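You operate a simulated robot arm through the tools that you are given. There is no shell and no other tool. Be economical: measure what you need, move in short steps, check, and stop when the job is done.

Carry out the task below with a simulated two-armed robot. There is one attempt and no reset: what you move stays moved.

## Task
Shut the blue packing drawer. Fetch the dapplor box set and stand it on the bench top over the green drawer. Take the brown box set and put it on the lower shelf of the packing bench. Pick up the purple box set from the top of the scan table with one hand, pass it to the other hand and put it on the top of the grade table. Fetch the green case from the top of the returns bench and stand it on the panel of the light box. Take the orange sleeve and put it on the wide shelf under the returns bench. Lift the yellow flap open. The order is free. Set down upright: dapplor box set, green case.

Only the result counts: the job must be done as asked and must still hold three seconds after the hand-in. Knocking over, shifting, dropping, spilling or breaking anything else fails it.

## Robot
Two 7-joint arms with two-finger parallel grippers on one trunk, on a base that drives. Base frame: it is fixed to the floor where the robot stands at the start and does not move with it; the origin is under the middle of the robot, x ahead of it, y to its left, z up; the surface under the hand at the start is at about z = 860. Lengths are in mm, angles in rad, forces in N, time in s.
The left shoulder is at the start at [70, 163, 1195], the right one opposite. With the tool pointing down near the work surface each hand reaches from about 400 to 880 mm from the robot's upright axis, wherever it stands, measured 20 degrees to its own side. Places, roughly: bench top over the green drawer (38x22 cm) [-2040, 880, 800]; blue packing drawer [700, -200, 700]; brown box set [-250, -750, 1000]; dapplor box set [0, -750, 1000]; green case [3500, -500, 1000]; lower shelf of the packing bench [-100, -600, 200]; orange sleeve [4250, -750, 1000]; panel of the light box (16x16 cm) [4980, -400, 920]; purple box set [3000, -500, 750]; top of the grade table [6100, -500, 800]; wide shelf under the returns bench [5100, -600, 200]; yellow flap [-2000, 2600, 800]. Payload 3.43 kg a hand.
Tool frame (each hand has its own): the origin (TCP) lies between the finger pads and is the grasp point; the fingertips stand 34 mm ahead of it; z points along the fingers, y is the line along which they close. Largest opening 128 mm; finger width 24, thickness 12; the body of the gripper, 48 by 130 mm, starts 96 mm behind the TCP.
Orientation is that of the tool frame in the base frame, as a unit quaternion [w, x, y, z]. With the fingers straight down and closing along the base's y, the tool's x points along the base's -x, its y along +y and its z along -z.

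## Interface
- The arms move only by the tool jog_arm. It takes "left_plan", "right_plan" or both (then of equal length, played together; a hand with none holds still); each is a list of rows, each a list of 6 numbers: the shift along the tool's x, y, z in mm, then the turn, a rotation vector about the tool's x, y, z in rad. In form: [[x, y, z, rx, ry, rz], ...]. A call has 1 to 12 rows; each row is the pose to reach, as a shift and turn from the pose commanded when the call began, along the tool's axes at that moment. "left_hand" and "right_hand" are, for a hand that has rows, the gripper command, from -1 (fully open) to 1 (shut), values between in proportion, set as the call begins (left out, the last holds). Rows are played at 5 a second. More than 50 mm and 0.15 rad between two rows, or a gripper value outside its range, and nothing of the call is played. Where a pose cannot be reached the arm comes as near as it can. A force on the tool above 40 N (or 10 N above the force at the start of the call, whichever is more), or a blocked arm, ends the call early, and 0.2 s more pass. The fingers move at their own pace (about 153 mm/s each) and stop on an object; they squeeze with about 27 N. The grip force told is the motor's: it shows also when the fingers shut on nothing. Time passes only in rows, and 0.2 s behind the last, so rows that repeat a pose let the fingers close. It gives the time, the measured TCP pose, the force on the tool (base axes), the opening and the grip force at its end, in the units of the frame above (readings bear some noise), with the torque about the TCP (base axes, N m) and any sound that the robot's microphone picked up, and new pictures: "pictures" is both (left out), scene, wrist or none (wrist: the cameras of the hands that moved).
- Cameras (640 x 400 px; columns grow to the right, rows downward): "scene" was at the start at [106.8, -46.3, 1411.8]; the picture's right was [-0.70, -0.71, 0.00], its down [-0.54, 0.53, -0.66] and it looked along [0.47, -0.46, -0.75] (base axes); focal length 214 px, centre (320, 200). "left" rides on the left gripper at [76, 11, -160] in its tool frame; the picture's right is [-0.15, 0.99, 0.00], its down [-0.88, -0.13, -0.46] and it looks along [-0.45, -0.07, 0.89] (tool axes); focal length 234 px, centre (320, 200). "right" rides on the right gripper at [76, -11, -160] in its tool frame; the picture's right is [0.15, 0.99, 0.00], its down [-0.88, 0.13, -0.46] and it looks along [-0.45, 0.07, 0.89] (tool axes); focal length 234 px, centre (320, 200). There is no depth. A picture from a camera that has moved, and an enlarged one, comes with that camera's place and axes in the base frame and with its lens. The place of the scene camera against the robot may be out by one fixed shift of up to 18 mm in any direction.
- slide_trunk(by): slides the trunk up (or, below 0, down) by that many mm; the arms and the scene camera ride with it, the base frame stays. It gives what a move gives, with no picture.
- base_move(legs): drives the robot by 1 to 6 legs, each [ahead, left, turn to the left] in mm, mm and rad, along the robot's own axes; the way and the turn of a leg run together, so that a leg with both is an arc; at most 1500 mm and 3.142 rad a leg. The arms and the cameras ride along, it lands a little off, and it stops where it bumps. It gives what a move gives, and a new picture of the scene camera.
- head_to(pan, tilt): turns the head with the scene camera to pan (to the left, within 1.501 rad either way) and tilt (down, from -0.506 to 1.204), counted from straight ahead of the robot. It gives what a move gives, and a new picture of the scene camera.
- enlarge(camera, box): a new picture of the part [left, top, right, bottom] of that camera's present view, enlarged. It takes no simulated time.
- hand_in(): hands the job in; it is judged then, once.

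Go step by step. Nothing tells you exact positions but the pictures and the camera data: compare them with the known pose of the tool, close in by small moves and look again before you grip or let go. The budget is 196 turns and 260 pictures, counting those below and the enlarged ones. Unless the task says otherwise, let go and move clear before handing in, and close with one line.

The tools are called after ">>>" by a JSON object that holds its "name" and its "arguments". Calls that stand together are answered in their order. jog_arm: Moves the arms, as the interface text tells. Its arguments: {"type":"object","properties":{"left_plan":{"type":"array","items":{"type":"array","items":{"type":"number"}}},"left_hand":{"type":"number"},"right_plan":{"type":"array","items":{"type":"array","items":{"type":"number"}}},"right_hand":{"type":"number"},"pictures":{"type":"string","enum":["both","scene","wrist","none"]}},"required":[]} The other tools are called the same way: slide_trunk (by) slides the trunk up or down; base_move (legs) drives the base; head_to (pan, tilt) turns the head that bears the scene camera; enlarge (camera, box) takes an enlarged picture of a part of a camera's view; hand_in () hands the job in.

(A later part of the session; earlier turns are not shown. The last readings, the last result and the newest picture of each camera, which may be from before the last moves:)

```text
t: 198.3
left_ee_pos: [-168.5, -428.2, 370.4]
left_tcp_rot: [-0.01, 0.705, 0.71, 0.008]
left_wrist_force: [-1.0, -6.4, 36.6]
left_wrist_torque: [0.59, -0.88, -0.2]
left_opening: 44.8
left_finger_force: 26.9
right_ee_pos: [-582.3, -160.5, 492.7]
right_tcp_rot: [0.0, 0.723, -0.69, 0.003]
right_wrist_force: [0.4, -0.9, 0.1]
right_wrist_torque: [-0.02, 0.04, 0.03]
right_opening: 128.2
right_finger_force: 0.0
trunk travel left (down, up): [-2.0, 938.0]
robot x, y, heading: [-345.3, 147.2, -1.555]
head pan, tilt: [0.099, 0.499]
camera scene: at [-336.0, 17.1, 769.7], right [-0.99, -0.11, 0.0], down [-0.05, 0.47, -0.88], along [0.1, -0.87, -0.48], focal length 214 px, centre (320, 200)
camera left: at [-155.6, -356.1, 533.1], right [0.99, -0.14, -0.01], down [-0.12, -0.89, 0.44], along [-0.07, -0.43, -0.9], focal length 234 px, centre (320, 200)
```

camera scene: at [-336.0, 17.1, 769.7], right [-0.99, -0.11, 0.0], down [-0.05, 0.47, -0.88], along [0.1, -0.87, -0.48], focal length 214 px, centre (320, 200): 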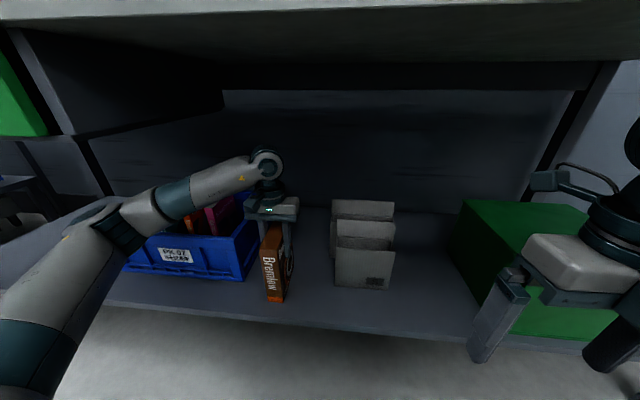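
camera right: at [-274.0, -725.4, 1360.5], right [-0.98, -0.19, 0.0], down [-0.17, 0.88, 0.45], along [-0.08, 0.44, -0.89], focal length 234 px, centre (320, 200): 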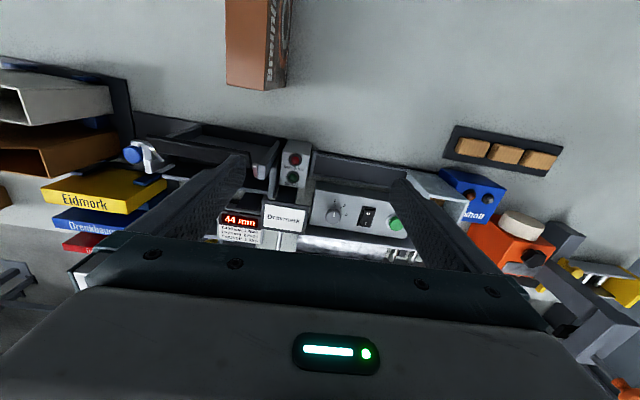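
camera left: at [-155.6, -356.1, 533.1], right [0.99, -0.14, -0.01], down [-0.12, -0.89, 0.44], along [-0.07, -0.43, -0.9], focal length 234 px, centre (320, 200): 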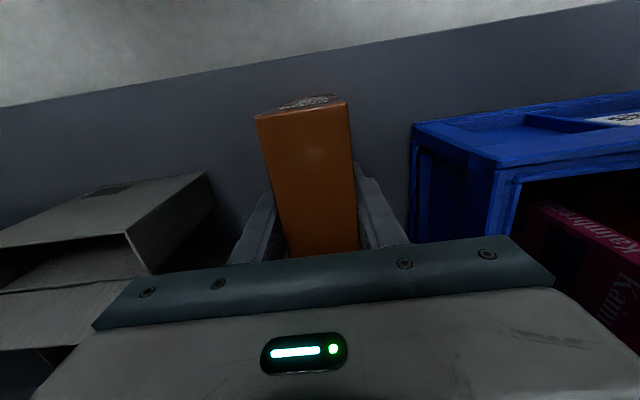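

It's standing on the shelf. I'll ease off a couple of millimetres, open partway and check.

>>> {"name": "jog_arm", "arguments": {"left_plan": [[0, 0, -2, 0, 0, 0], [0, 0, -3, 0, 0, 0]], "pictures": "none"}}

>>> {"name": "jog_arm", "arguments": {"left_plan": [[0, 0, 0, 0, 0, 0], [0, 0, 0, 0, 0, 0], [0, 0, -20, 0, 0, 0], [0, 0, -60, 0, 0, 0]], "left_hand": -0.2}}

```text
t: 198.9
left_ee_pos: [-169.3, -427.8, 370.0]
left_tcp_rot: [-0.011, 0.705, 0.709, 0.01]
left_wrist_force: [-1.7, -1.7, 14.5]
left_wrist_torque: [-0.69, -0.27, -0.22]
left_opening: 44.8
left_finger_force: 27.3
right_ee_pos: [-581.3, -160.4, 491.7]
right_tcp_rot: [-0.001, 0.724, -0.69, 0.001]
right_wrist_force: [-0.3, 0.2, -0.9]
right_wrist_torque: [-0.01, 0.02, -0.01]
right_opening: 128.3
right_finger_force: 0.0
trunk travel left (down, up): [-2.0, 938.0]
robot x, y, heading: [-347.2, 146.9, -1.558]
head pan, tilt: [0.099, 0.499]
```

```text
t: 199.9
left_ee_pos: [-168.8, -430.8, 429.2]
left_tcp_rot: [-0.012, 0.705, 0.709, 0.01]
left_wrist_force: [-0.6, -0.1, 0.5]
left_wrist_torque: [-0.01, 0.04, -0.02]
left_opening: 76.9
left_finger_force: 0.0
right_ee_pos: [-580.6, -160.4, 493.2]
right_tcp_rot: [-0.001, 0.723, -0.691, 0.002]
right_wrist_force: [0.7, -0.8, -0.6]
right_wrist_torque: [-0.01, 0.0, 0.02]
right_opening: 127.8
right_finger_force: 0.0
trunk travel left (down, up): [-2.0, 938.0]
robot x, y, heading: [-350.6, 144.6, -1.558]
head pan, tilt: [0.099, 0.499]
camera scene: at [-335.2, 15.4, 768.7], right [-0.99, -0.11, 0.0], down [-0.05, 0.48, -0.88], along [0.1, -0.87, -0.48], focal length 214 px, centre (320, 200)
camera left: at [-154.8, -359.2, 591.0], right [0.99, -0.14, -0.01], down [-0.12, -0.9, 0.43], along [-0.07, -0.42, -0.9], focal length 234 px, centre (320, 200)
```

scene: 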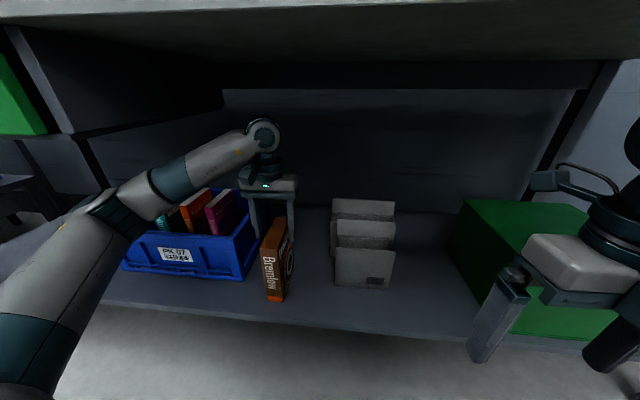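
left: 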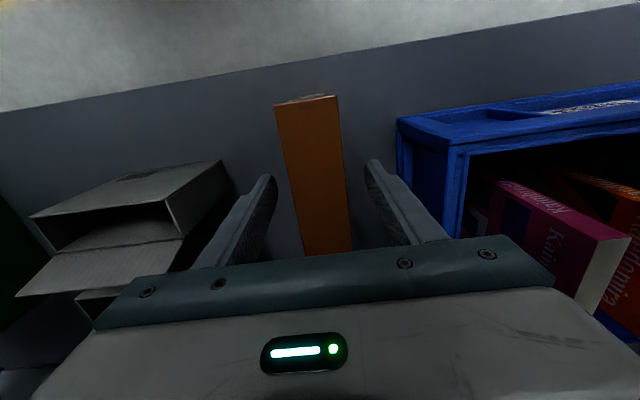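

The box stands on the shelf. I'll rise another 30 mm to clear its top and back out.

>>> {"name": "jog_arm", "arguments": {"left_plan": [[0, 0, -15, 0, 0, 0], [0, 0, -30, 0, 0, 0]], "pictures": "none"}}

>>> {"name": "base_move", "arguments": {"legs": [[-330, 0, 0]]}}

>>> {"name": "slide_trunk", "arguments": {"by": 400}}

>>> {"name": "slide_trunk", "arguments": {"by": 350}}

```text
t: 200.5
left_ee_pos: [-166.6, -431.9, 458.9]
left_tcp_rot: [-0.013, 0.704, 0.71, 0.01]
left_wrist_force: [-0.4, -0.3, 0.6]
left_wrist_torque: [0.02, -0.02, -0.02]
left_opening: 76.9
left_finger_force: 0.1
right_ee_pos: [-582.4, -161.8, 491.4]
right_tcp_rot: [-0.001, 0.723, -0.691, 0.001]
right_wrist_force: [-0.6, -0.4, 0.6]
right_wrist_torque: [0.01, 0.03, 0.0]
right_opening: 127.9
right_finger_force: 0.0
trunk travel left (down, up): [-2.0, 938.0]
robot x, y, heading: [-350.0, 146.9, -1.553]
head pan, tilt: [0.099, 0.499]
```

```text
t: 202.7
left_ee_pos: [-172.1, -99.9, 458.6]
left_tcp_rot: [-0.012, 0.705, 0.709, 0.011]
left_wrist_force: [0.3, 0.4, -0.1]
left_wrist_torque: [-0.03, 0.01, -0.01]
left_opening: 76.7
left_finger_force: 0.1
right_ee_pos: [-586.7, 172.5, 491.7]
right_tcp_rot: [-0.001, 0.724, -0.69, 0.001]
right_wrist_force: [-0.3, 0.8, 0.2]
right_wrist_torque: [0.01, -0.01, 0.04]
right_opening: 127.8
right_finger_force: 0.1
trunk travel left (down, up): [-2.0, 938.0]
robot x, y, heading: [-352.0, 479.5, -1.554]
head pan, tilt: [0.099, 0.499]
camera scene: at [-340.3, 348.1, 768.8], right [-0.99, -0.11, 0.0], down [-0.05, 0.48, -0.88], along [0.1, -0.87, -0.48], focal length 214 px, centre (320, 200)
```

scene: 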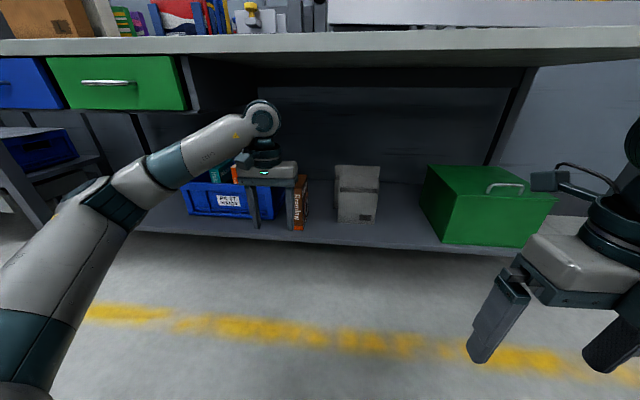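

```text
t: 206.6
left_ee_pos: [-172.6, -99.7, 858.8]
left_tcp_rot: [-0.013, 0.705, 0.709, 0.01]
left_wrist_force: [0.4, -0.2, 0.5]
left_wrist_torque: [0.03, -0.02, -0.02]
left_opening: 77.2
left_finger_force: 0.1
right_ee_pos: [-587.6, 172.7, 891.3]
right_tcp_rot: [-0.001, 0.724, -0.69, 0.001]
right_wrist_force: [0.4, 0.2, 0.2]
right_wrist_torque: [0.02, -0.01, -0.01]
right_opening: 127.8
right_finger_force: 0.0
trunk travel left (down, up): [-402.0, 538.0]
robot x, y, heading: [-351.3, 477.9, -1.554]
head pan, tilt: [0.099, 0.499]
```

```text
t: 210.0
left_ee_pos: [-171.9, -98.9, 1208.4]
left_tcp_rot: [-0.013, 0.705, 0.709, 0.01]
left_wrist_force: [0.1, -0.2, -0.1]
left_wrist_torque: [-0.01, 0.03, 0.02]
left_opening: 76.5
left_finger_force: 0.1
right_ee_pos: [-586.0, 171.4, 1240.6]
right_tcp_rot: [-0.001, 0.724, -0.69, 0.001]
right_wrist_force: [-0.8, 0.7, -0.6]
right_wrist_torque: [-0.02, -0.02, -0.04]
right_opening: 128.0
right_finger_force: 0.1
trunk travel left (down, up): [-752.0, 188.0]
robot x, y, heading: [-352.9, 482.1, -1.561]
head pan, tilt: [0.099, 0.499]
```

The brown box set is on the lower shelf. Next are the stations at larger x, so I'll look along the aisle before driving.

>>> {"name": "head_to", "arguments": {"pan": 1.45, "tilt": 0.35}}

>>> {"name": "jog_arm", "arguments": {"right_plan": [[0, 0, 0, 0, 0, -0.14], [0, 0, 0, 0, 0, -0.28], [0, 0, 0, 0, 0, -0.42], [0, 0, 0, 0, 0, -0.56], [0, 0, 0, 0, 0, -0.7], [0, 0, 0, 0, 0, -0.84], [0, 0, 0, 0, 0, -0.98], [0, 0, 0, 0, 0, -1.12], [0, 0, 0, 0, 0, -1.26], [0, 0, 0, 0, 0, -1.4], [0, 0, 0, 0, 0, -1.5], [0, 0, 0, 0, 0, -1.57]], "pictures": "none"}}

>>> {"name": "jog_arm", "arguments": {"right_plan": [[0, 0, 0, 0, 0, -0.14], [0, 0, 0, 0, 0, -0.28], [0, 0, 0, 0, 0, -0.42], [0, 0, 0, 0, 0, -0.56], [0, 0, 0, 0, 0, -0.7], [0, 0, 0, 0, 0, -0.84], [0, 0, 0, 0, 0, -0.98], [0, 0, 0, 0, 0, -1.12], [0, 0, 0, 0, 0, -1.26], [0, 0, 0, 0, 0, -1.4], [0, 0, 0, 0, 0, -1.5], [0, 0, 0, 0, 0, -1.57]], "pictures": "none"}}

```text
t: 211.5
left_ee_pos: [-172.3, -98.8, 1210.2]
left_tcp_rot: [-0.013, 0.705, 0.709, 0.01]
left_wrist_force: [0.5, -0.1, 0.4]
left_wrist_torque: [-0.02, 0.0, 0.02]
left_opening: 76.7
left_finger_force: 0.0
right_ee_pos: [-587.2, 171.7, 1241.9]
right_tcp_rot: [-0.001, 0.724, -0.69, 0.001]
right_wrist_force: [0.6, -0.4, 0.5]
right_wrist_torque: [-0.02, 0.01, 0.0]
right_opening: 128.2
right_finger_force: 0.1
trunk travel left (down, up): [-752.0, 188.0]
robot x, y, heading: [-351.2, 482.1, -1.561]
head pan, tilt: [1.45, 0.351]
camera scene: at [-258.0, 428.4, 1532.5], right [-0.11, -0.99, 0.0], down [-0.34, 0.04, -0.94], along [0.93, -0.1, -0.34], focal length 214 px, centre (320, 200)
```

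scene: 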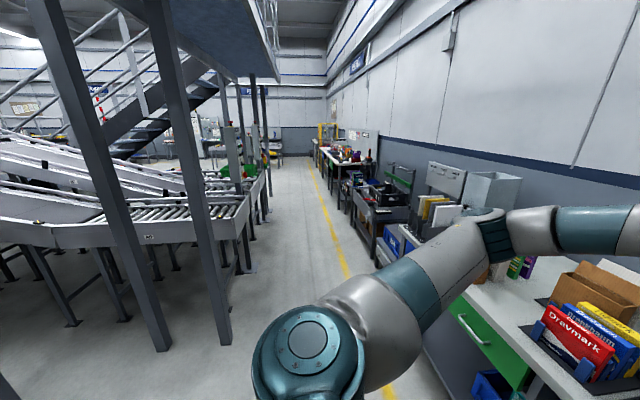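

```text
t: 214.1
left_ee_pos: [-171.2, -98.7, 1209.2]
left_tcp_rot: [-0.012, 0.705, 0.709, 0.01]
left_wrist_force: [-1.5, 0.1, -1.0]
left_wrist_torque: [0.01, 0.01, 0.01]
left_opening: 77.0
left_finger_force: 0.0
right_ee_pos: [-586.1, 170.3, 1241.8]
right_tcp_rot: [0.0, 1.0, 0.024, 0.002]
right_wrist_force: [0.0, -0.6, 0.6]
right_wrist_torque: [0.0, -0.02, 0.0]
right_opening: 128.2
right_finger_force: 0.1
trunk travel left (down, up): [-752.0, 188.0]
robot x, y, heading: [-353.5, 481.7, -1.553]
head pan, tilt: [1.45, 0.351]
```

```text
t: 216.7
left_ee_pos: [-171.8, -99.5, 1209.6]
left_tcp_rot: [-0.012, 0.705, 0.709, 0.01]
left_wrist_force: [-0.1, 0.8, -0.2]
left_wrist_torque: [0.0, 0.03, 0.04]
left_opening: 76.7
left_finger_force: 0.1
right_ee_pos: [-587.0, 170.4, 1241.2]
right_tcp_rot: [0.001, 0.69, 0.724, 0.001]
right_wrist_force: [-0.2, 0.1, 0.1]
right_wrist_torque: [-0.01, -0.01, -0.03]
right_opening: 128.2
right_finger_force: 0.1
trunk travel left (down, up): [-752.0, 188.0]
robot x, y, heading: [-355.7, 477.2, -1.559]
head pan, tilt: [1.45, 0.351]
```

The aisle is open between the conveyor on the left and the benches on the right. I'll drive sideways along y≈380 in stages.

>>> {"name": "base_move", "arguments": {"legs": [[100, 0, 0], [0, 1400, 0]]}}

```text
t: 224.3
left_ee_pos: [1229.6, -157.3, 1208.6]
left_tcp_rot: [-0.012, 0.696, 0.718, 0.009]
left_wrist_force: [0.1, 0.3, -0.3]
left_wrist_torque: [0.01, -0.01, 0.02]
left_opening: 77.0
left_finger_force: 0.1
right_ee_pos: [807.7, 102.5, 1240.3]
right_tcp_rot: [0.001, 0.681, 0.732, 0.002]
right_wrist_force: [0.6, 0.3, -0.3]
right_wrist_torque: [0.04, -0.02, -0.01]
right_opening: 127.8
right_finger_force: 0.0
trunk travel left (down, up): [-752.0, 188.0]
robot x, y, heading: [1034.5, 417.3, -1.531]
head pan, tilt: [1.45, 0.351]
camera scene: at [1129.3, 368.2, 1532.5], right [-0.08, -1.0, 0.0], down [-0.34, 0.03, -0.94], along [0.94, -0.08, -0.34], focal length 214 px, centre (320, 200)
```

scene: 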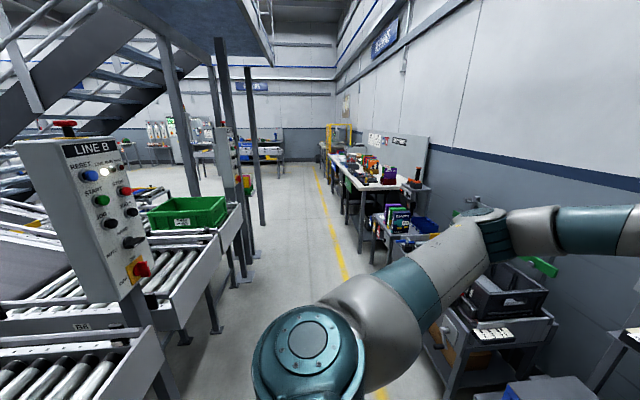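

>>> {"name": "base_move", "arguments": {"legs": [[30, 1450, -0.04]]}}

>>> {"name": "head_to", "arguments": {"pan": 0.7, "tilt": 0.6}}

```text
t: 231.6
left_ee_pos: [2692.4, -141.8, 1209.1]
left_tcp_rot: [-0.012, 0.7, 0.714, 0.009]
left_wrist_force: [-0.2, 0.5, 0.5]
left_wrist_torque: [-0.02, -0.01, 0.01]
left_opening: 76.7
left_finger_force: 0.0
right_ee_pos: [2273.7, 123.8, 1240.4]
right_tcp_rot: [0.002, 0.686, 0.728, 0.001]
right_wrist_force: [-0.3, 0.1, 0.1]
right_wrist_torque: [0.0, 0.01, -0.04]
right_opening: 127.9
right_finger_force: 0.0
trunk travel left (down, up): [-752.0, 188.0]
robot x, y, heading: [2503.5, 434.7, -1.543]
head pan, tilt: [1.45, 0.351]
camera scene: at [2598.4, 385.0, 1532.5], right [-0.09, -1.0, 0.0], down [-0.34, 0.03, -0.94], along [0.94, -0.09, -0.34], focal length 214 px, centre (320, 200)
```

scene: 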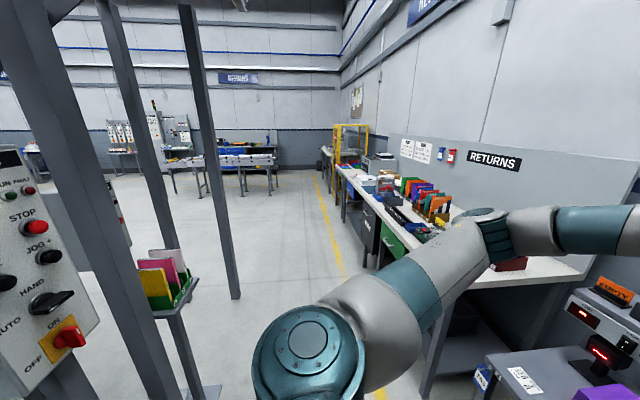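

```text
t: 232.7
left_ee_pos: [2691.5, -142.1, 1210.2]
left_tcp_rot: [-0.013, 0.7, 0.714, 0.01]
left_wrist_force: [-0.4, -0.9, 0.0]
left_wrist_torque: [-0.01, -0.02, -0.03]
left_opening: 76.8
left_finger_force: 0.1
right_ee_pos: [2273.3, 122.6, 1241.0]
right_tcp_rot: [0.002, 0.687, 0.727, 0.001]
right_wrist_force: [-0.1, 0.1, -0.2]
right_wrist_torque: [0.0, 0.0, 0.02]
right_opening: 128.0
right_finger_force: 0.1
trunk travel left (down, up): [-752.0, 188.0]
robot x, y, heading: [2503.8, 436.0, -1.544]
head pan, tilt: [0.7, 0.6]
camera scene: at [2564.7, 327.6, 1509.8], right [-0.75, -0.67, 0.0], down [-0.38, 0.42, -0.83], along [0.55, -0.62, -0.56], focal length 214 px, centre (320, 200)
```

scene: 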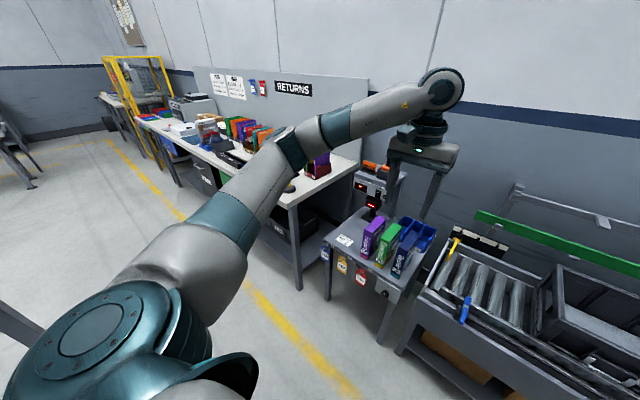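

The scan table with purple, green and blue box sets is just ahead, with the returns bench beyond it. I'll position in front of the table.

>>> {"name": "base_move", "arguments": {"legs": [[0, 370, -0.027]]}}

>>> {"name": "head_to", "arguments": {"pan": 0.0, "tilt": 0.75}}

>>> {"name": "enlarge", "arguments": {"camera": "left", "box": [0, 0, 640, 400]}}

```text
t: 235.1
left_ee_pos: [3044.4, -141.8, 1208.2]
left_tcp_rot: [-0.012, 0.71, 0.704, 0.011]
left_wrist_force: [-0.2, 0.1, -0.3]
left_wrist_torque: [-0.02, -0.01, -0.02]
left_opening: 76.9
left_finger_force: 0.1
right_ee_pos: [2634.3, 135.2, 1241.0]
right_tcp_rot: [0.001, 0.696, 0.718, 0.001]
right_wrist_force: [-0.2, 0.1, -0.4]
right_wrist_torque: [0.06, 0.01, -0.01]
right_opening: 128.0
right_finger_force: 0.0
trunk travel left (down, up): [-752.0, 188.0]
robot x, y, heading: [2870.3, 440.6, -1.571]
head pan, tilt: [0.7, 0.6]
camera scene: at [2930.7, 330.8, 1509.8], right [-0.77, -0.64, 0.0], down [-0.36, 0.43, -0.83], along [0.53, -0.63, -0.56], focal length 214 px, centre (320, 200)
```

scene: 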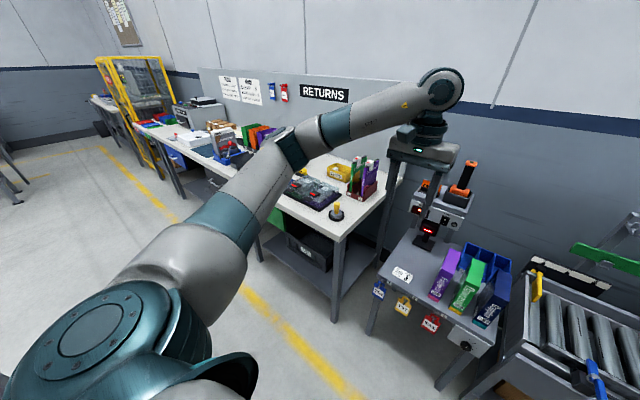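

```text
t: 236.1
left_ee_pos: [3046.1, -142.5, 1209.6]
left_tcp_rot: [-0.013, 0.71, 0.704, 0.01]
left_wrist_force: [0.1, 0.1, -0.1]
left_wrist_torque: [0.01, -0.02, 0.01]
left_opening: 76.7
left_finger_force: 0.0
right_ee_pos: [2635.0, 136.0, 1241.6]
right_tcp_rot: [0.002, 0.697, 0.717, 0.001]
right_wrist_force: [-0.5, -0.3, -0.1]
right_wrist_torque: [0.01, 0.0, 0.01]
right_opening: 128.0
right_finger_force: 0.2
trunk travel left (down, up): [-752.0, 188.0]
robot x, y, heading: [2876.0, 445.3, -1.576]
head pan, tilt: [0.0, 0.75]
camera scene: at [2874.5, 315.6, 1496.9], right [-1.0, 0.0, 0.0], down [0.0, 0.68, -0.73], along [0.0, -0.73, -0.68], focal length 214 px, centre (320, 200)
```

scene: 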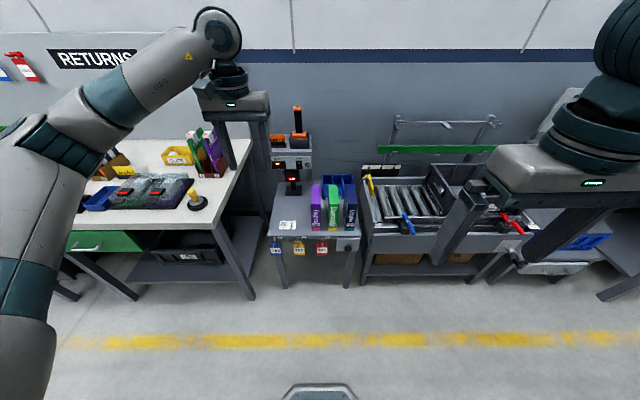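

```text
1.00 times, centred on (320, 200) of left (not enlarged: the box is as wide or as high as the picture)
camera zoom: at [3058.8, -71.2, 1371.8], right [0.99, -0.16, -0.01], down [-0.14, -0.89, 0.43], along [-0.07, -0.42, -0.9], focal length 234 px, centre (320, 200)
```

zoom: 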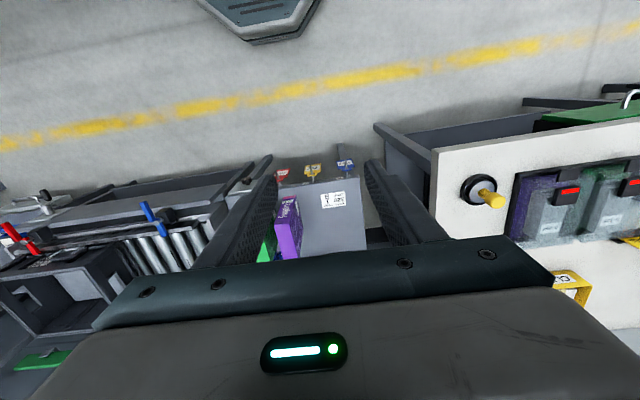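

>>> {"name": "enlarge", "arguments": {"camera": "scene", "box": [255, 150, 375, 250]}}

```text
4.00 times, centred on (315, 200) of scene
camera zoom: at [2874.5, 315.6, 1496.9], right [-1.0, 0.0, 0.0], down [0.0, 0.68, -0.73], along [0.0, -0.73, -0.68], focal length 858 px, centre (340, 200)
```

zoom: 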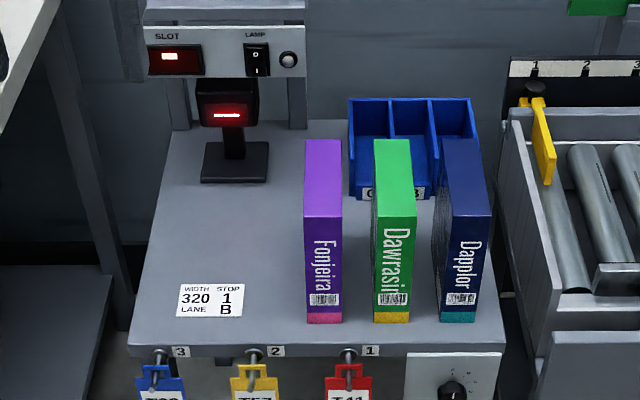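

The purple box (Fonjeira) stands at about x≈2892, end-on like the brown one, with a gap of about 35 mm to the green one. I'll move so the left hand is above it.

>>> {"name": "base_move", "arguments": {"legs": [[0, -150, 0], [170, 0, 0]]}}

>>> {"name": "enlarge", "arguments": {"camera": "left", "box": [0, 0, 640, 400]}}

```text
t: 238.6
left_ee_pos: [2898.4, -310.5, 1211.2]
left_tcp_rot: [-0.011, 0.709, 0.705, 0.009]
left_wrist_force: [-0.9, -0.2, -1.0]
left_wrist_torque: [-0.03, -0.03, 0.01]
left_opening: 77.0
left_finger_force: 0.1
right_ee_pos: [2487.3, -36.0, 1240.8]
right_tcp_rot: [0.001, 0.695, 0.719, 0.0]
right_wrist_force: [-0.5, 0.3, -0.1]
right_wrist_torque: [-0.01, 0.02, -0.01]
right_opening: 127.7
right_finger_force: 0.0
trunk travel left (down, up): [-752.0, 188.0]
robot x, y, heading: [2722.9, 267.0, -1.569]
head pan, tilt: [0.0, 0.75]
camera scene: at [2725.7, 146.4, 1497.2], right [-1.0, 0.0, 0.0], down [0.0, 0.68, -0.73], along [0.0, -0.73, -0.68], focal length 214 px, centre (320, 200)
```

scene: 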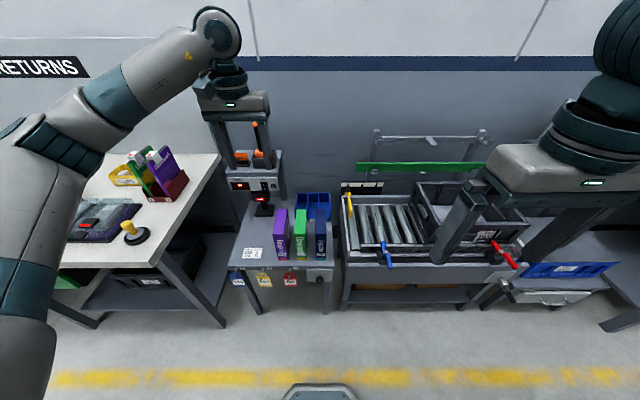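

```text
1.00 times, centred on (320, 200) of left (not enlarged: the box is as wide or as high as the picture)
camera zoom: at [2912.0, -239.7, 1372.9], right [0.99, -0.15, -0.01], down [-0.13, -0.89, 0.43], along [-0.07, -0.42, -0.9], focal length 234 px, centre (320, 200)
```

zoom: 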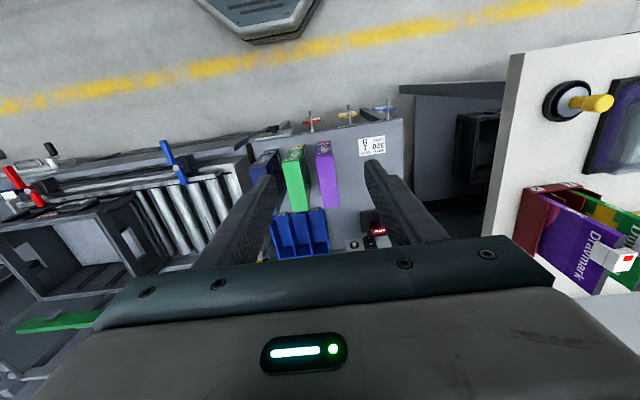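

>>> {"name": "enlarge", "arguments": {"camera": "left", "box": [230, 110, 420, 230]}}

```text
3.33 times, centred on (325, 170) of left
camera zoom: at [2912.0, -239.7, 1372.9], right [0.99, -0.15, -0.01], down [-0.13, -0.89, 0.43], along [-0.07, -0.42, -0.9], focal length 781 px, centre (303, 300)
```

zoom: 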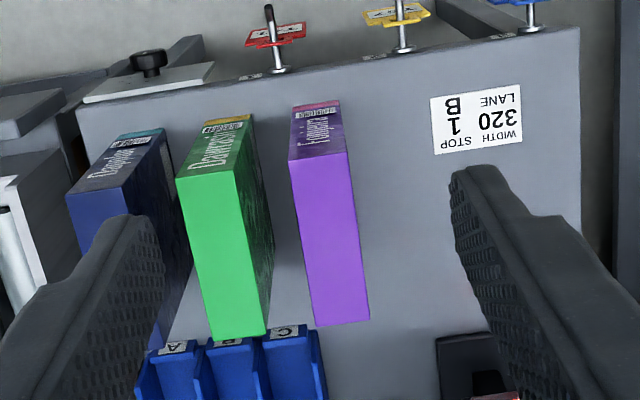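

Triangulated: the purple box is 45×140×190, top at z≈818, centre (2897, -454), with about a 40 mm gap to the green one. I'll move over it and lower the trunk.

>>> {"name": "jog_arm", "arguments": {"left_plan": [[-37, 0, -1, 0, 0, 0], [-74, 0, -2, 0, 0, 0], [-110, 0, -3, 0, 0, 0], [-146, -1, -4, 0, 0, 0]], "left_hand": -0.02, "pictures": "none"}}

>>> {"name": "slide_trunk", "arguments": {"by": -280}}

>>> {"name": "head_to", "arguments": {"pan": 0.1, "tilt": 0.8}}

>>> {"name": "enlarge", "arguments": {"camera": "left", "box": [0, 0, 640, 400]}}

```text
t: 239.6
left_ee_pos: [2895.6, -461.5, 1208.5]
left_tcp_rot: [-0.011, 0.709, 0.705, 0.011]
left_wrist_force: [0.2, -0.2, -0.5]
left_wrist_torque: [-0.03, -0.01, 0.0]
left_opening: 65.3
left_finger_force: 0.1
right_ee_pos: [2485.0, -38.6, 1240.8]
right_tcp_rot: [0.001, 0.695, 0.719, 0.002]
right_wrist_force: [-0.5, 0.1, -0.3]
right_wrist_torque: [-0.02, -0.02, -0.03]
right_opening: 128.0
right_finger_force: 0.1
trunk travel left (down, up): [-752.0, 188.0]
robot x, y, heading: [2724.9, 267.3, -1.569]
head pan, tilt: [0.0, 0.75]
```

```text
t: 242.4
left_ee_pos: [2896.4, -460.1, 930.7]
left_tcp_rot: [-0.011, 0.708, 0.706, 0.009]
left_wrist_force: [0.0, -0.3, 0.3]
left_wrist_torque: [-0.01, 0.03, -0.02]
left_opening: 65.1
left_finger_force: 0.0
right_ee_pos: [2487.5, -38.2, 961.2]
right_tcp_rot: [0.001, 0.695, 0.719, 0.001]
right_wrist_force: [-0.5, 0.0, 0.4]
right_wrist_torque: [-0.01, -0.02, -0.01]
right_opening: 128.0
right_finger_force: 0.0
trunk travel left (down, up): [-472.0, 468.0]
robot x, y, heading: [2723.2, 269.5, -1.567]
head pan, tilt: [0.0, 0.75]
```

```text
t: 243.1
left_ee_pos: [2897.5, -461.7, 929.2]
left_tcp_rot: [-0.012, 0.709, 0.705, 0.01]
left_wrist_force: [-1.0, 0.1, 0.3]
left_wrist_torque: [0.0, 0.02, 0.02]
left_opening: 65.2
left_finger_force: 0.1
right_ee_pos: [2486.0, -38.2, 960.0]
right_tcp_rot: [0.002, 0.695, 0.719, 0.001]
right_wrist_force: [0.4, -0.1, 0.6]
right_wrist_torque: [-0.03, -0.01, -0.02]
right_opening: 128.3
right_finger_force: 0.1
trunk travel left (down, up): [-472.0, 468.0]
robot x, y, heading: [2729.0, 271.4, -1.567]
head pan, tilt: [0.099, 0.799]
camera scene: at [2733.2, 146.3, 1212.9], right [-0.99, -0.1, 0.0], down [-0.07, 0.71, -0.7], along [0.07, -0.69, -0.72], focal length 214 px, centre (320, 200)
```

scene: 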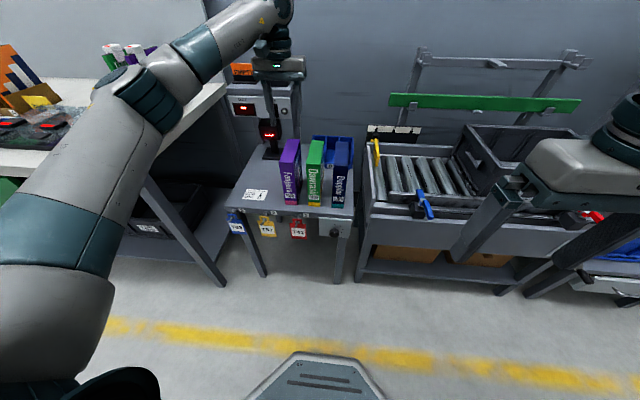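

```text
1.00 times, centred on (320, 200) of left (not enlarged: the box is as wide or as high as the picture)
camera zoom: at [2909.9, -389.8, 1091.5], right [0.99, -0.15, -0.01], down [-0.13, -0.89, 0.43], along [-0.07, -0.42, -0.9], focal length 234 px, centre (320, 200)
```

zoom: 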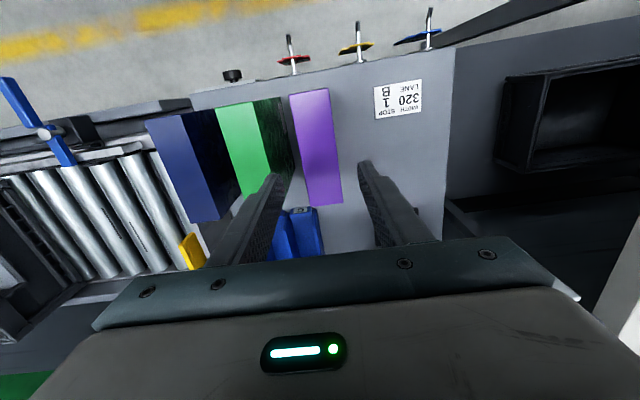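

The hand is centred over the purple box, with the finger clear of the green one. I'll descend slowly.

>>> {"name": "jog_arm", "arguments": {"left_plan": [[0, -3, 35, 0, 0, 0], [0, -3, 70, 0, 0, 0], [0, -3, 105, 0, 0, 0], [0, -3, 130, 0, 0, 0], [0, -3, 148, 0, 0, 0]], "pictures": "both"}}

```text
t: 244.3
left_ee_pos: [2893.3, -454.9, 779.9]
left_tcp_rot: [-0.012, 0.709, 0.706, 0.009]
left_wrist_force: [1.2, 0.9, 0.4]
left_wrist_torque: [0.02, 0.0, 0.01]
left_opening: 65.5
left_finger_force: 0.1
right_ee_pos: [2485.9, -38.5, 960.9]
right_tcp_rot: [0.002, 0.695, 0.719, 0.001]
right_wrist_force: [0.0, -0.2, -0.1]
right_wrist_torque: [0.01, -0.02, 0.02]
right_opening: 128.1
right_finger_force: 0.1
trunk travel left (down, up): [-472.0, 468.0]
robot x, y, heading: [2722.1, 271.6, -1.567]
head pan, tilt: [0.099, 0.799]
camera scene: at [2733.4, 146.1, 1212.8], right [-0.99, -0.1, 0.0], down [-0.07, 0.71, -0.7], along [0.07, -0.69, -0.72], focal length 214 px, centre (320, 200)
camera left: at [2907.0, -384.5, 942.3], right [0.99, -0.15, -0.01], down [-0.13, -0.89, 0.43], along [-0.07, -0.42, -0.9], focal length 234 px, centre (320, 200)
```

scene: 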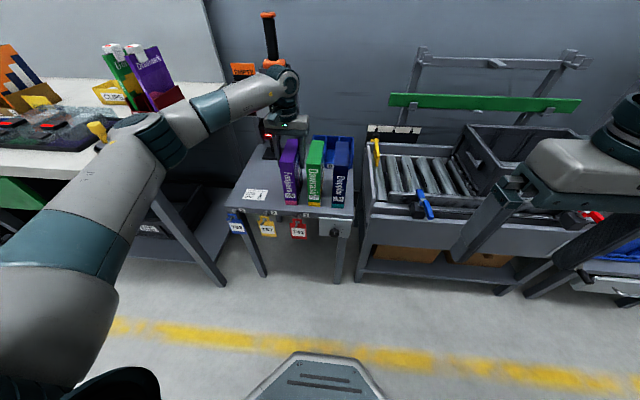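
left: 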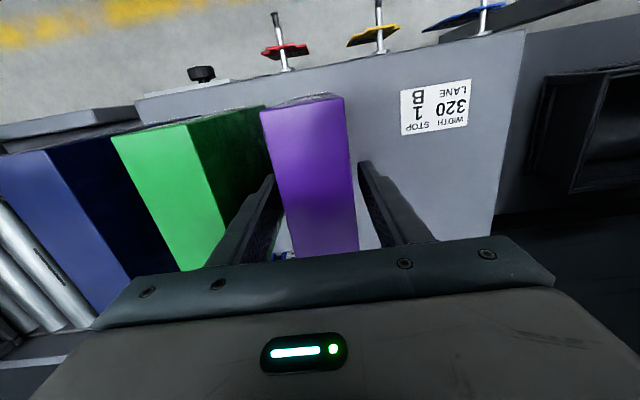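

The purple box is between the fingers. I'll close the grip.

>>> {"name": "jog_arm", "arguments": {"left_plan": [[0, 0, 0, 0, 0, 0], [0, 0, 0, 0, 0, 0], [0, 0, 0, 0, 0, 0]], "left_hand": 1, "pictures": "none"}}

>>> {"name": "slide_trunk", "arguments": {"by": 300}}

>>> {"name": "enlarge", "arguments": {"camera": "scene", "box": [0, 0, 640, 400]}}

```text
t: 245.1
left_ee_pos: [2893.8, -455.4, 778.2]
left_tcp_rot: [-0.013, 0.709, 0.705, 0.009]
left_wrist_force: [2.6, -0.1, -0.5]
left_wrist_torque: [-0.27, -0.3, 0.11]
left_opening: 44.6
left_finger_force: 27.1
right_ee_pos: [2488.0, -38.9, 961.3]
right_tcp_rot: [0.001, 0.694, 0.72, 0.001]
right_wrist_force: [-0.9, 0.2, 0.5]
right_wrist_torque: [-0.02, 0.04, 0.01]
right_opening: 128.0
right_finger_force: 0.2
trunk travel left (down, up): [-472.0, 468.0]
robot x, y, heading: [2726.6, 272.5, -1.569]
head pan, tilt: [0.099, 0.799]
```

```text
t: 248.1
left_ee_pos: [2893.6, -454.9, 1079.7]
left_tcp_rot: [-0.013, 0.709, 0.705, 0.009]
left_wrist_force: [0.7, -0.7, -3.7]
left_wrist_torque: [-0.01, 0.0, 0.03]
left_opening: 44.7
left_finger_force: 27.6
right_ee_pos: [2485.5, -39.0, 1261.2]
right_tcp_rot: [0.001, 0.695, 0.719, 0.001]
right_wrist_force: [0.4, -0.1, 0.3]
right_wrist_torque: [0.0, -0.02, -0.01]
right_opening: 127.9
right_finger_force: 0.1
trunk travel left (down, up): [-772.0, 168.0]
robot x, y, heading: [2721.4, 269.9, -1.564]
head pan, tilt: [0.099, 0.799]
```

```text
1.00 times, centred on (320, 200) of scene (not enlarged: the box is as wide or as high as the picture)
camera zoom: at [2733.4, 145.7, 1512.7], right [-0.99, -0.1, 0.0], down [-0.07, 0.71, -0.7], along [0.07, -0.69, -0.72], focal length 214 px, centre (320, 200)
```

zoom: 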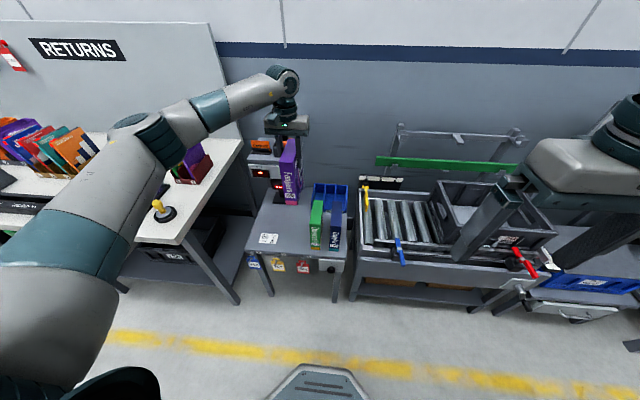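

The purple box is lifted cleanly. I'll back off and set up the handover: the left hand brings the box to the middle and turns it so the right hand can take it from its side.

>>> {"name": "base_move", "arguments": {"legs": [[-120, 0, 0]]}}

>>> {"name": "jog_arm", "arguments": {"left_plan": [[13.5, -27.5, -4.5, 0, 0, -0.132], [27, -55, -9, 0, 0, -0.264], [40.5, -83, -13, 0, 0, -0.397], [54, -110, -18, 0, 0, -0.53], [68, -138, -22, 0, 0, -0.661], [81, -166, -27, 0, 0, -0.793], [95, -194, -31, 0, 0, -0.926], [108, -221, -36, 0, 0, -1.058], [122, -249, -40, 0, 0, -1.19]], "pictures": "scene"}}

```text
t: 249.3
left_ee_pos: [2893.2, -335.9, 1078.2]
left_tcp_rot: [-0.013, 0.709, 0.705, 0.01]
left_wrist_force: [0.2, 0.2, -3.7]
left_wrist_torque: [0.01, 0.01, 0.01]
left_opening: 44.7
left_finger_force: 26.8
right_ee_pos: [2486.4, 81.0, 1259.5]
right_tcp_rot: [0.001, 0.695, 0.719, 0.002]
right_wrist_force: [-0.1, -0.1, -0.3]
right_wrist_torque: [0.0, 0.0, -0.01]
right_opening: 128.2
right_finger_force: 0.1
trunk travel left (down, up): [-772.0, 168.0]
robot x, y, heading: [2722.7, 389.2, -1.566]
head pan, tilt: [0.099, 0.799]
camera scene: at [2732.9, 264.9, 1512.5], right [-0.99, -0.1, 0.0], down [-0.07, 0.71, -0.7], along [0.07, -0.69, -0.72], focal length 214 px, centre (320, 200)
```

scene: 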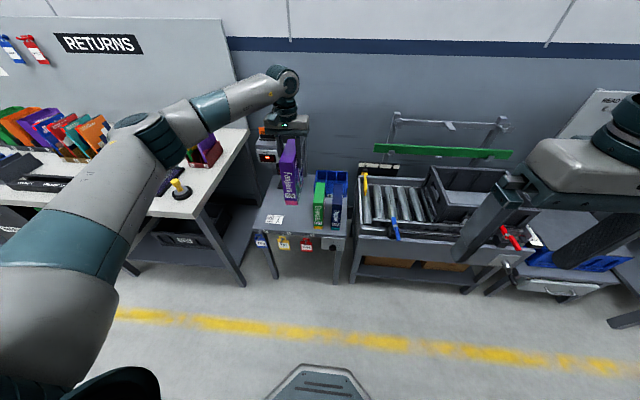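

```text
t: 251.3
left_ee_pos: [2644.1, -209.4, 1125.6]
left_tcp_rot: [-0.003, 0.191, 0.981, 0.015]
left_wrist_force: [-0.2, -0.8, -3.7]
left_wrist_torque: [0.02, 0.0, 0.01]
left_opening: 44.4
left_finger_force: 27.0
right_ee_pos: [2484.3, 82.4, 1259.8]
right_tcp_rot: [0.002, 0.694, 0.72, 0.003]
right_wrist_force: [-0.5, 0.7, -0.5]
right_wrist_torque: [-0.01, -0.04, 0.0]
right_opening: 128.0
right_finger_force: 0.0
trunk travel left (down, up): [-772.0, 168.0]
robot x, y, heading: [2722.4, 394.6, -1.568]
head pan, tilt: [0.099, 0.799]
camera scene: at [2731.0, 267.3, 1512.8], right [-0.99, -0.1, 0.0], down [-0.07, 0.71, -0.7], along [0.07, -0.69, -0.72], focal length 214 px, centre (320, 200)
```

scene: 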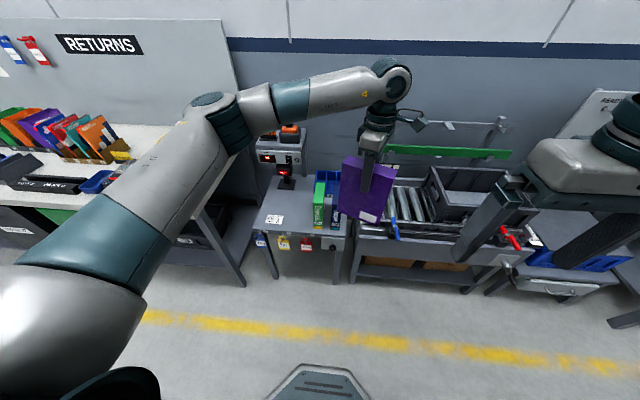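

The box is held across the middle, turned as planned. I'll bring the right hand, open, to a standoff on its right side, pointing left and down.

>>> {"name": "jog_arm", "arguments": {"right_plan": [[-24.3, 3.8, 11.3, -0.0427, -0.0765, -0.1145], [-48.7, 7.6, 22.6, -0.0854, -0.153, -0.229], [-73, 11.4, 33.9, -0.128, -0.2295, -0.3435], [-97.4, 15.2, 45.2, -0.171, -0.306, -0.458], [-121.7, 19, 56.5, -0.2135, -0.3825, -0.5725], [-146, 22.8, 67.8, -0.256, -0.459, -0.687], [-170.4, 26.6, 79.1, -0.299, -0.5355, -0.8015], [-194.8, 30.4, 90.4, -0.342, -0.612, -0.916], [-219, 34.2, 101.7, -0.384, -0.6885, -1.0305], [-243.5, 38, 113, -0.427, -0.765, -1.145]], "right_hand": -1}}

```text
t: 253.5
left_ee_pos: [2650.2, -213.6, 1124.9]
left_tcp_rot: [-0.008, 0.192, 0.981, 0.016]
left_wrist_force: [1.9, -0.6, -3.7]
left_wrist_torque: [0.03, 0.19, 0.03]
left_opening: 44.7
left_finger_force: 27.3
right_ee_pos: [2593.5, -163.1, 1139.0]
right_tcp_rot: [0.405, 0.178, 0.887, -0.13]
right_wrist_force: [-2.2, 0.8, -6.8]
right_wrist_torque: [-0.32, -0.64, 0.01]
right_opening: 127.7
right_finger_force: 0.2
right hand out of reach, approached as far as the arm can: row 9, 10
trunk travel left (down, up): [-772.0, 168.0]
robot x, y, heading: [2728.4, 390.1, -1.568]
head pan, tilt: [0.099, 0.799]
camera scene: at [2740.6, 263.3, 1512.2], right [-0.99, -0.1, 0.01], down [-0.08, 0.72, -0.69], along [0.07, -0.69, -0.72], focal length 214 px, centre (320, 200)
camera right: at [2435.5, -98.2, 1183.5], right [0.33, 0.92, -0.2], down [0.28, 0.1, 0.95], along [0.9, -0.37, -0.23], focal length 234 px, centre (320, 200)
```

scene: 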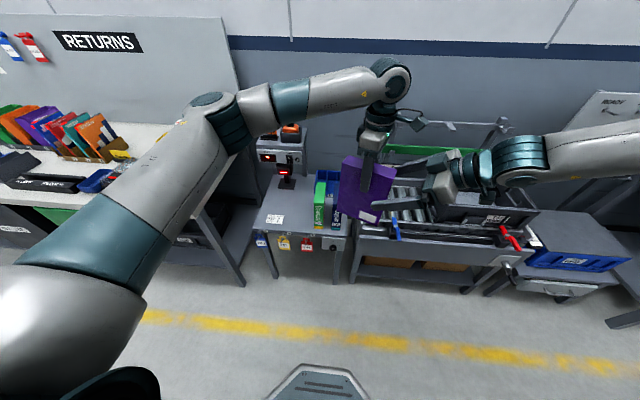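
right: 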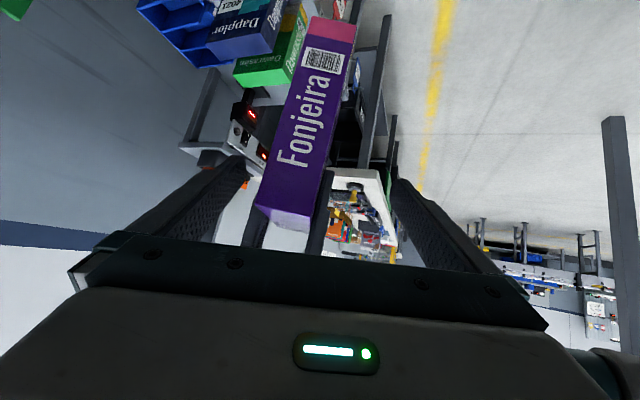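

The right fingers already straddle the box's edge but sit too high, lightly touching. I'll take the right hand down and then in.

>>> {"name": "jog_arm", "arguments": {"right_plan": [[24, -1, 3, 0, 0, 0], [46.8, -2.6, 6.8, 0, 0, 0], [60.3, -11.2, 46.7, 0, 0, 0]], "pictures": "both"}}

```text
t: 254.3
left_ee_pos: [2641.8, -214.4, 1124.5]
left_tcp_rot: [-0.004, 0.192, 0.981, 0.018]
left_wrist_force: [-0.5, -0.6, -3.8]
left_wrist_torque: [0.04, 0.0, 0.01]
left_opening: 44.6
left_finger_force: 27.0
right_ee_pos: [2517.6, -175.2, 1069.9]
right_tcp_rot: [0.388, 0.146, 0.904, -0.101]
right_wrist_force: [-0.5, -0.4, 0.4]
right_wrist_torque: [-0.01, -0.02, 0.05]
right_opening: 127.8
right_finger_force: 0.1
trunk travel left (down, up): [-772.0, 168.0]
robot x, y, heading: [2723.6, 390.6, -1.568]
head pan, tilt: [0.099, 0.799]
camera scene: at [2730.7, 262.4, 1512.4], right [-0.99, -0.1, 0.0], down [-0.07, 0.72, -0.69], along [0.07, -0.69, -0.72], focal length 214 px, centre (320, 200)
camera right: at [2356.1, -124.3, 1123.0], right [0.24, 0.95, -0.18], down [0.31, 0.1, 0.94], along [0.92, -0.28, -0.28], focal length 234 px, centre (320, 200)
```

scene: 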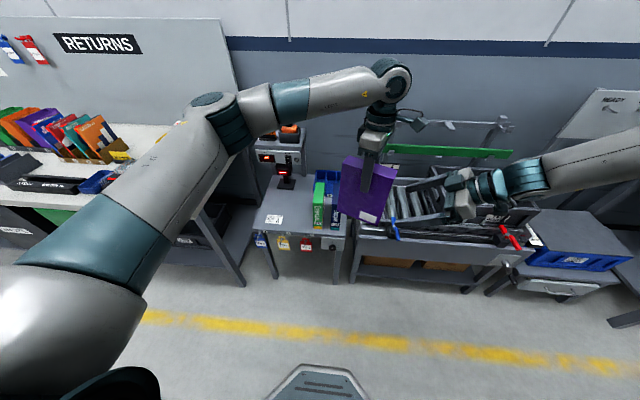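
right: 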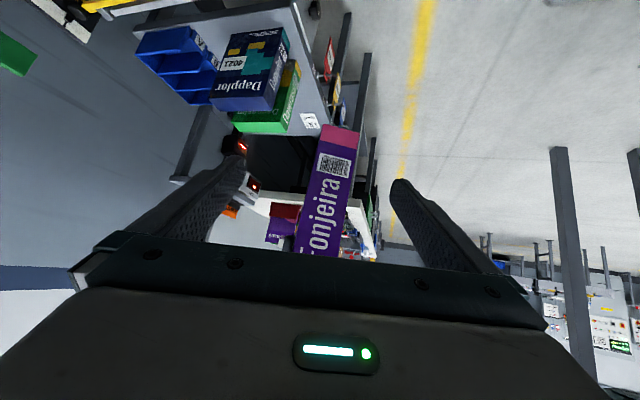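

Clear now and well oriented. I'll move the right hand straight in over the box's lower right part.

>>> {"name": "jog_arm", "arguments": {"right_plan": [[-20, 2.4, 24, 0, 0, 0], [-41, 4.8, 48.5, 0, 0, 0], [-61.3, 7.2, 72.8, 0, 0, 0]], "pictures": "both"}}

```text
t: 255.1
left_ee_pos: [2645.2, -209.3, 1126.7]
left_tcp_rot: [-0.005, 0.193, 0.981, 0.015]
left_wrist_force: [1.2, -0.7, -3.8]
left_wrist_torque: [-0.02, 0.03, -0.05]
left_opening: 44.8
left_finger_force: 27.2
right_ee_pos: [2608.3, -198.0, 1066.8]
right_tcp_rot: [0.388, 0.145, 0.904, -0.103]
right_wrist_force: [0.2, -0.1, 0.6]
right_wrist_torque: [0.01, 0.0, 0.01]
right_opening: 128.2
right_finger_force: 0.0
trunk travel left (down, up): [-772.0, 168.0]
robot x, y, heading: [2723.2, 389.6, -1.567]
head pan, tilt: [0.099, 0.799]
camera scene: at [2733.9, 266.9, 1512.8], right [-0.99, -0.1, 0.0], down [-0.07, 0.71, -0.7], along [0.07, -0.69, -0.72], focal length 214 px, centre (320, 200)
camera right: at [2448.3, -147.2, 1120.2], right [0.24, 0.95, -0.18], down [0.32, 0.1, 0.94], along [0.92, -0.29, -0.28], focal length 234 px, centre (320, 200)
```

scene: 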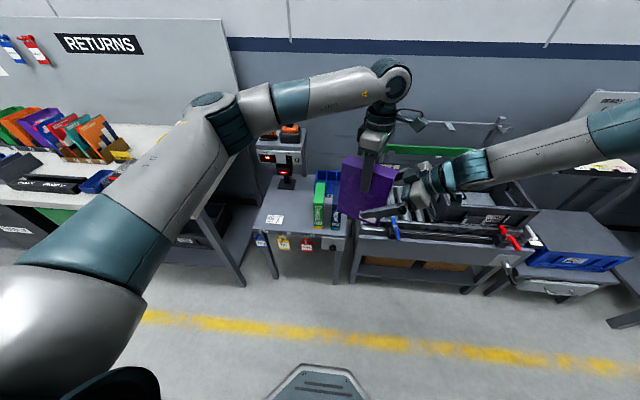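
right: 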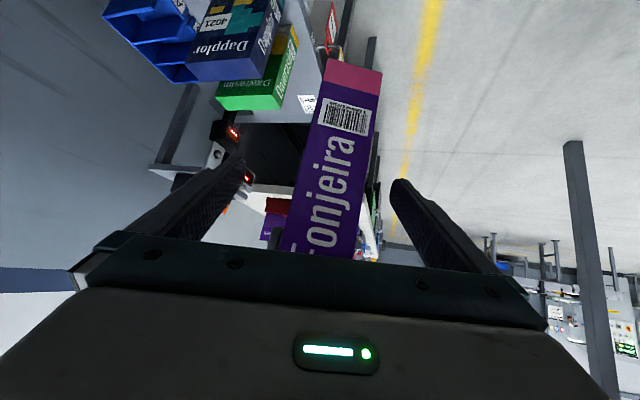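

The box is centred between the right fingers. I'll close the right hand.

>>> {"name": "jog_arm", "arguments": {"right_plan": [[0, 0, 0, 0, 0, 0], [0, 0, 0, 0, 0, 0], [0, 0, 0, 0, 0, 0]], "right_hand": 1, "pictures": "wrist"}}

```text
t: 255.9
left_ee_pos: [2642.9, -210.1, 1127.6]
left_tcp_rot: [-0.006, 0.192, 0.981, 0.014]
left_wrist_force: [-7.0, -10.4, -0.2]
left_wrist_torque: [-2.01, 1.0, -0.54]
left_opening: 45.9
left_finger_force: 27.3
right_ee_pos: [2609.8, -196.0, 1066.1]
right_tcp_rot: [0.39, 0.145, 0.904, -0.101]
right_wrist_force: [6.7, 10.4, -0.7]
right_wrist_torque: [1.43, -0.39, 0.99]
right_opening: 47.9
right_finger_force: 26.8
trunk travel left (down, up): [-772.0, 168.0]
robot x, y, heading: [2724.2, 387.5, -1.571]
head pan, tilt: [0.099, 0.799]
camera right: at [2447.4, -146.4, 1119.1], right [0.24, 0.95, -0.18], down [0.31, 0.1, 0.94], along [0.92, -0.28, -0.28], focal length 234 px, centre (320, 200)
```

right: 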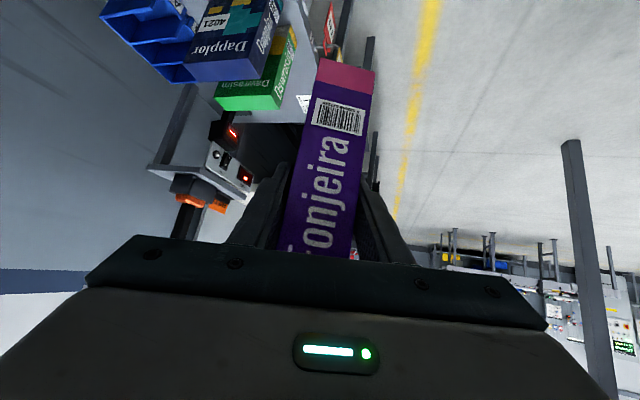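

Both hands hold it. I'll release the left hand slightly and check that the right keeps it.

>>> {"name": "jog_arm", "arguments": {"left_plan": [[0, 0, 0, 0, 0, 0], [0, 0, 0, 0, 0, 0], [0, 0, -20, 0, 0, 0], [0, 0, -50, 0, 0, 0], [0, 0, -90, 0, 0, 0]], "left_hand": -0.4, "pictures": "scene"}}

```text
t: 257.1
left_ee_pos: [2644.8, -212.2, 1215.3]
left_tcp_rot: [-0.005, 0.192, 0.981, 0.016]
left_wrist_force: [-0.3, -0.9, -0.4]
left_wrist_torque: [-0.03, -0.05, 0.02]
left_opening: 89.6
left_finger_force: 0.0
right_ee_pos: [2607.7, -197.2, 1067.8]
right_tcp_rot: [0.389, 0.146, 0.904, -0.104]
right_wrist_force: [0.0, -0.3, -0.4]
right_wrist_torque: [0.06, 0.15, -0.01]
right_opening: 45.0
right_finger_force: 26.7
trunk travel left (down, up): [-772.0, 168.0]
robot x, y, heading: [2721.7, 390.4, -1.564]
head pan, tilt: [0.099, 0.799]
camera scene: at [2732.2, 267.6, 1512.8], right [-0.99, -0.1, 0.0], down [-0.07, 0.71, -0.7], along [0.07, -0.69, -0.72], focal length 214 px, centre (320, 200)
```

scene: 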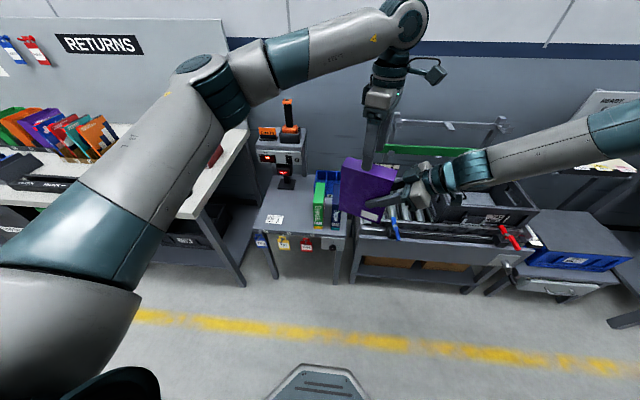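

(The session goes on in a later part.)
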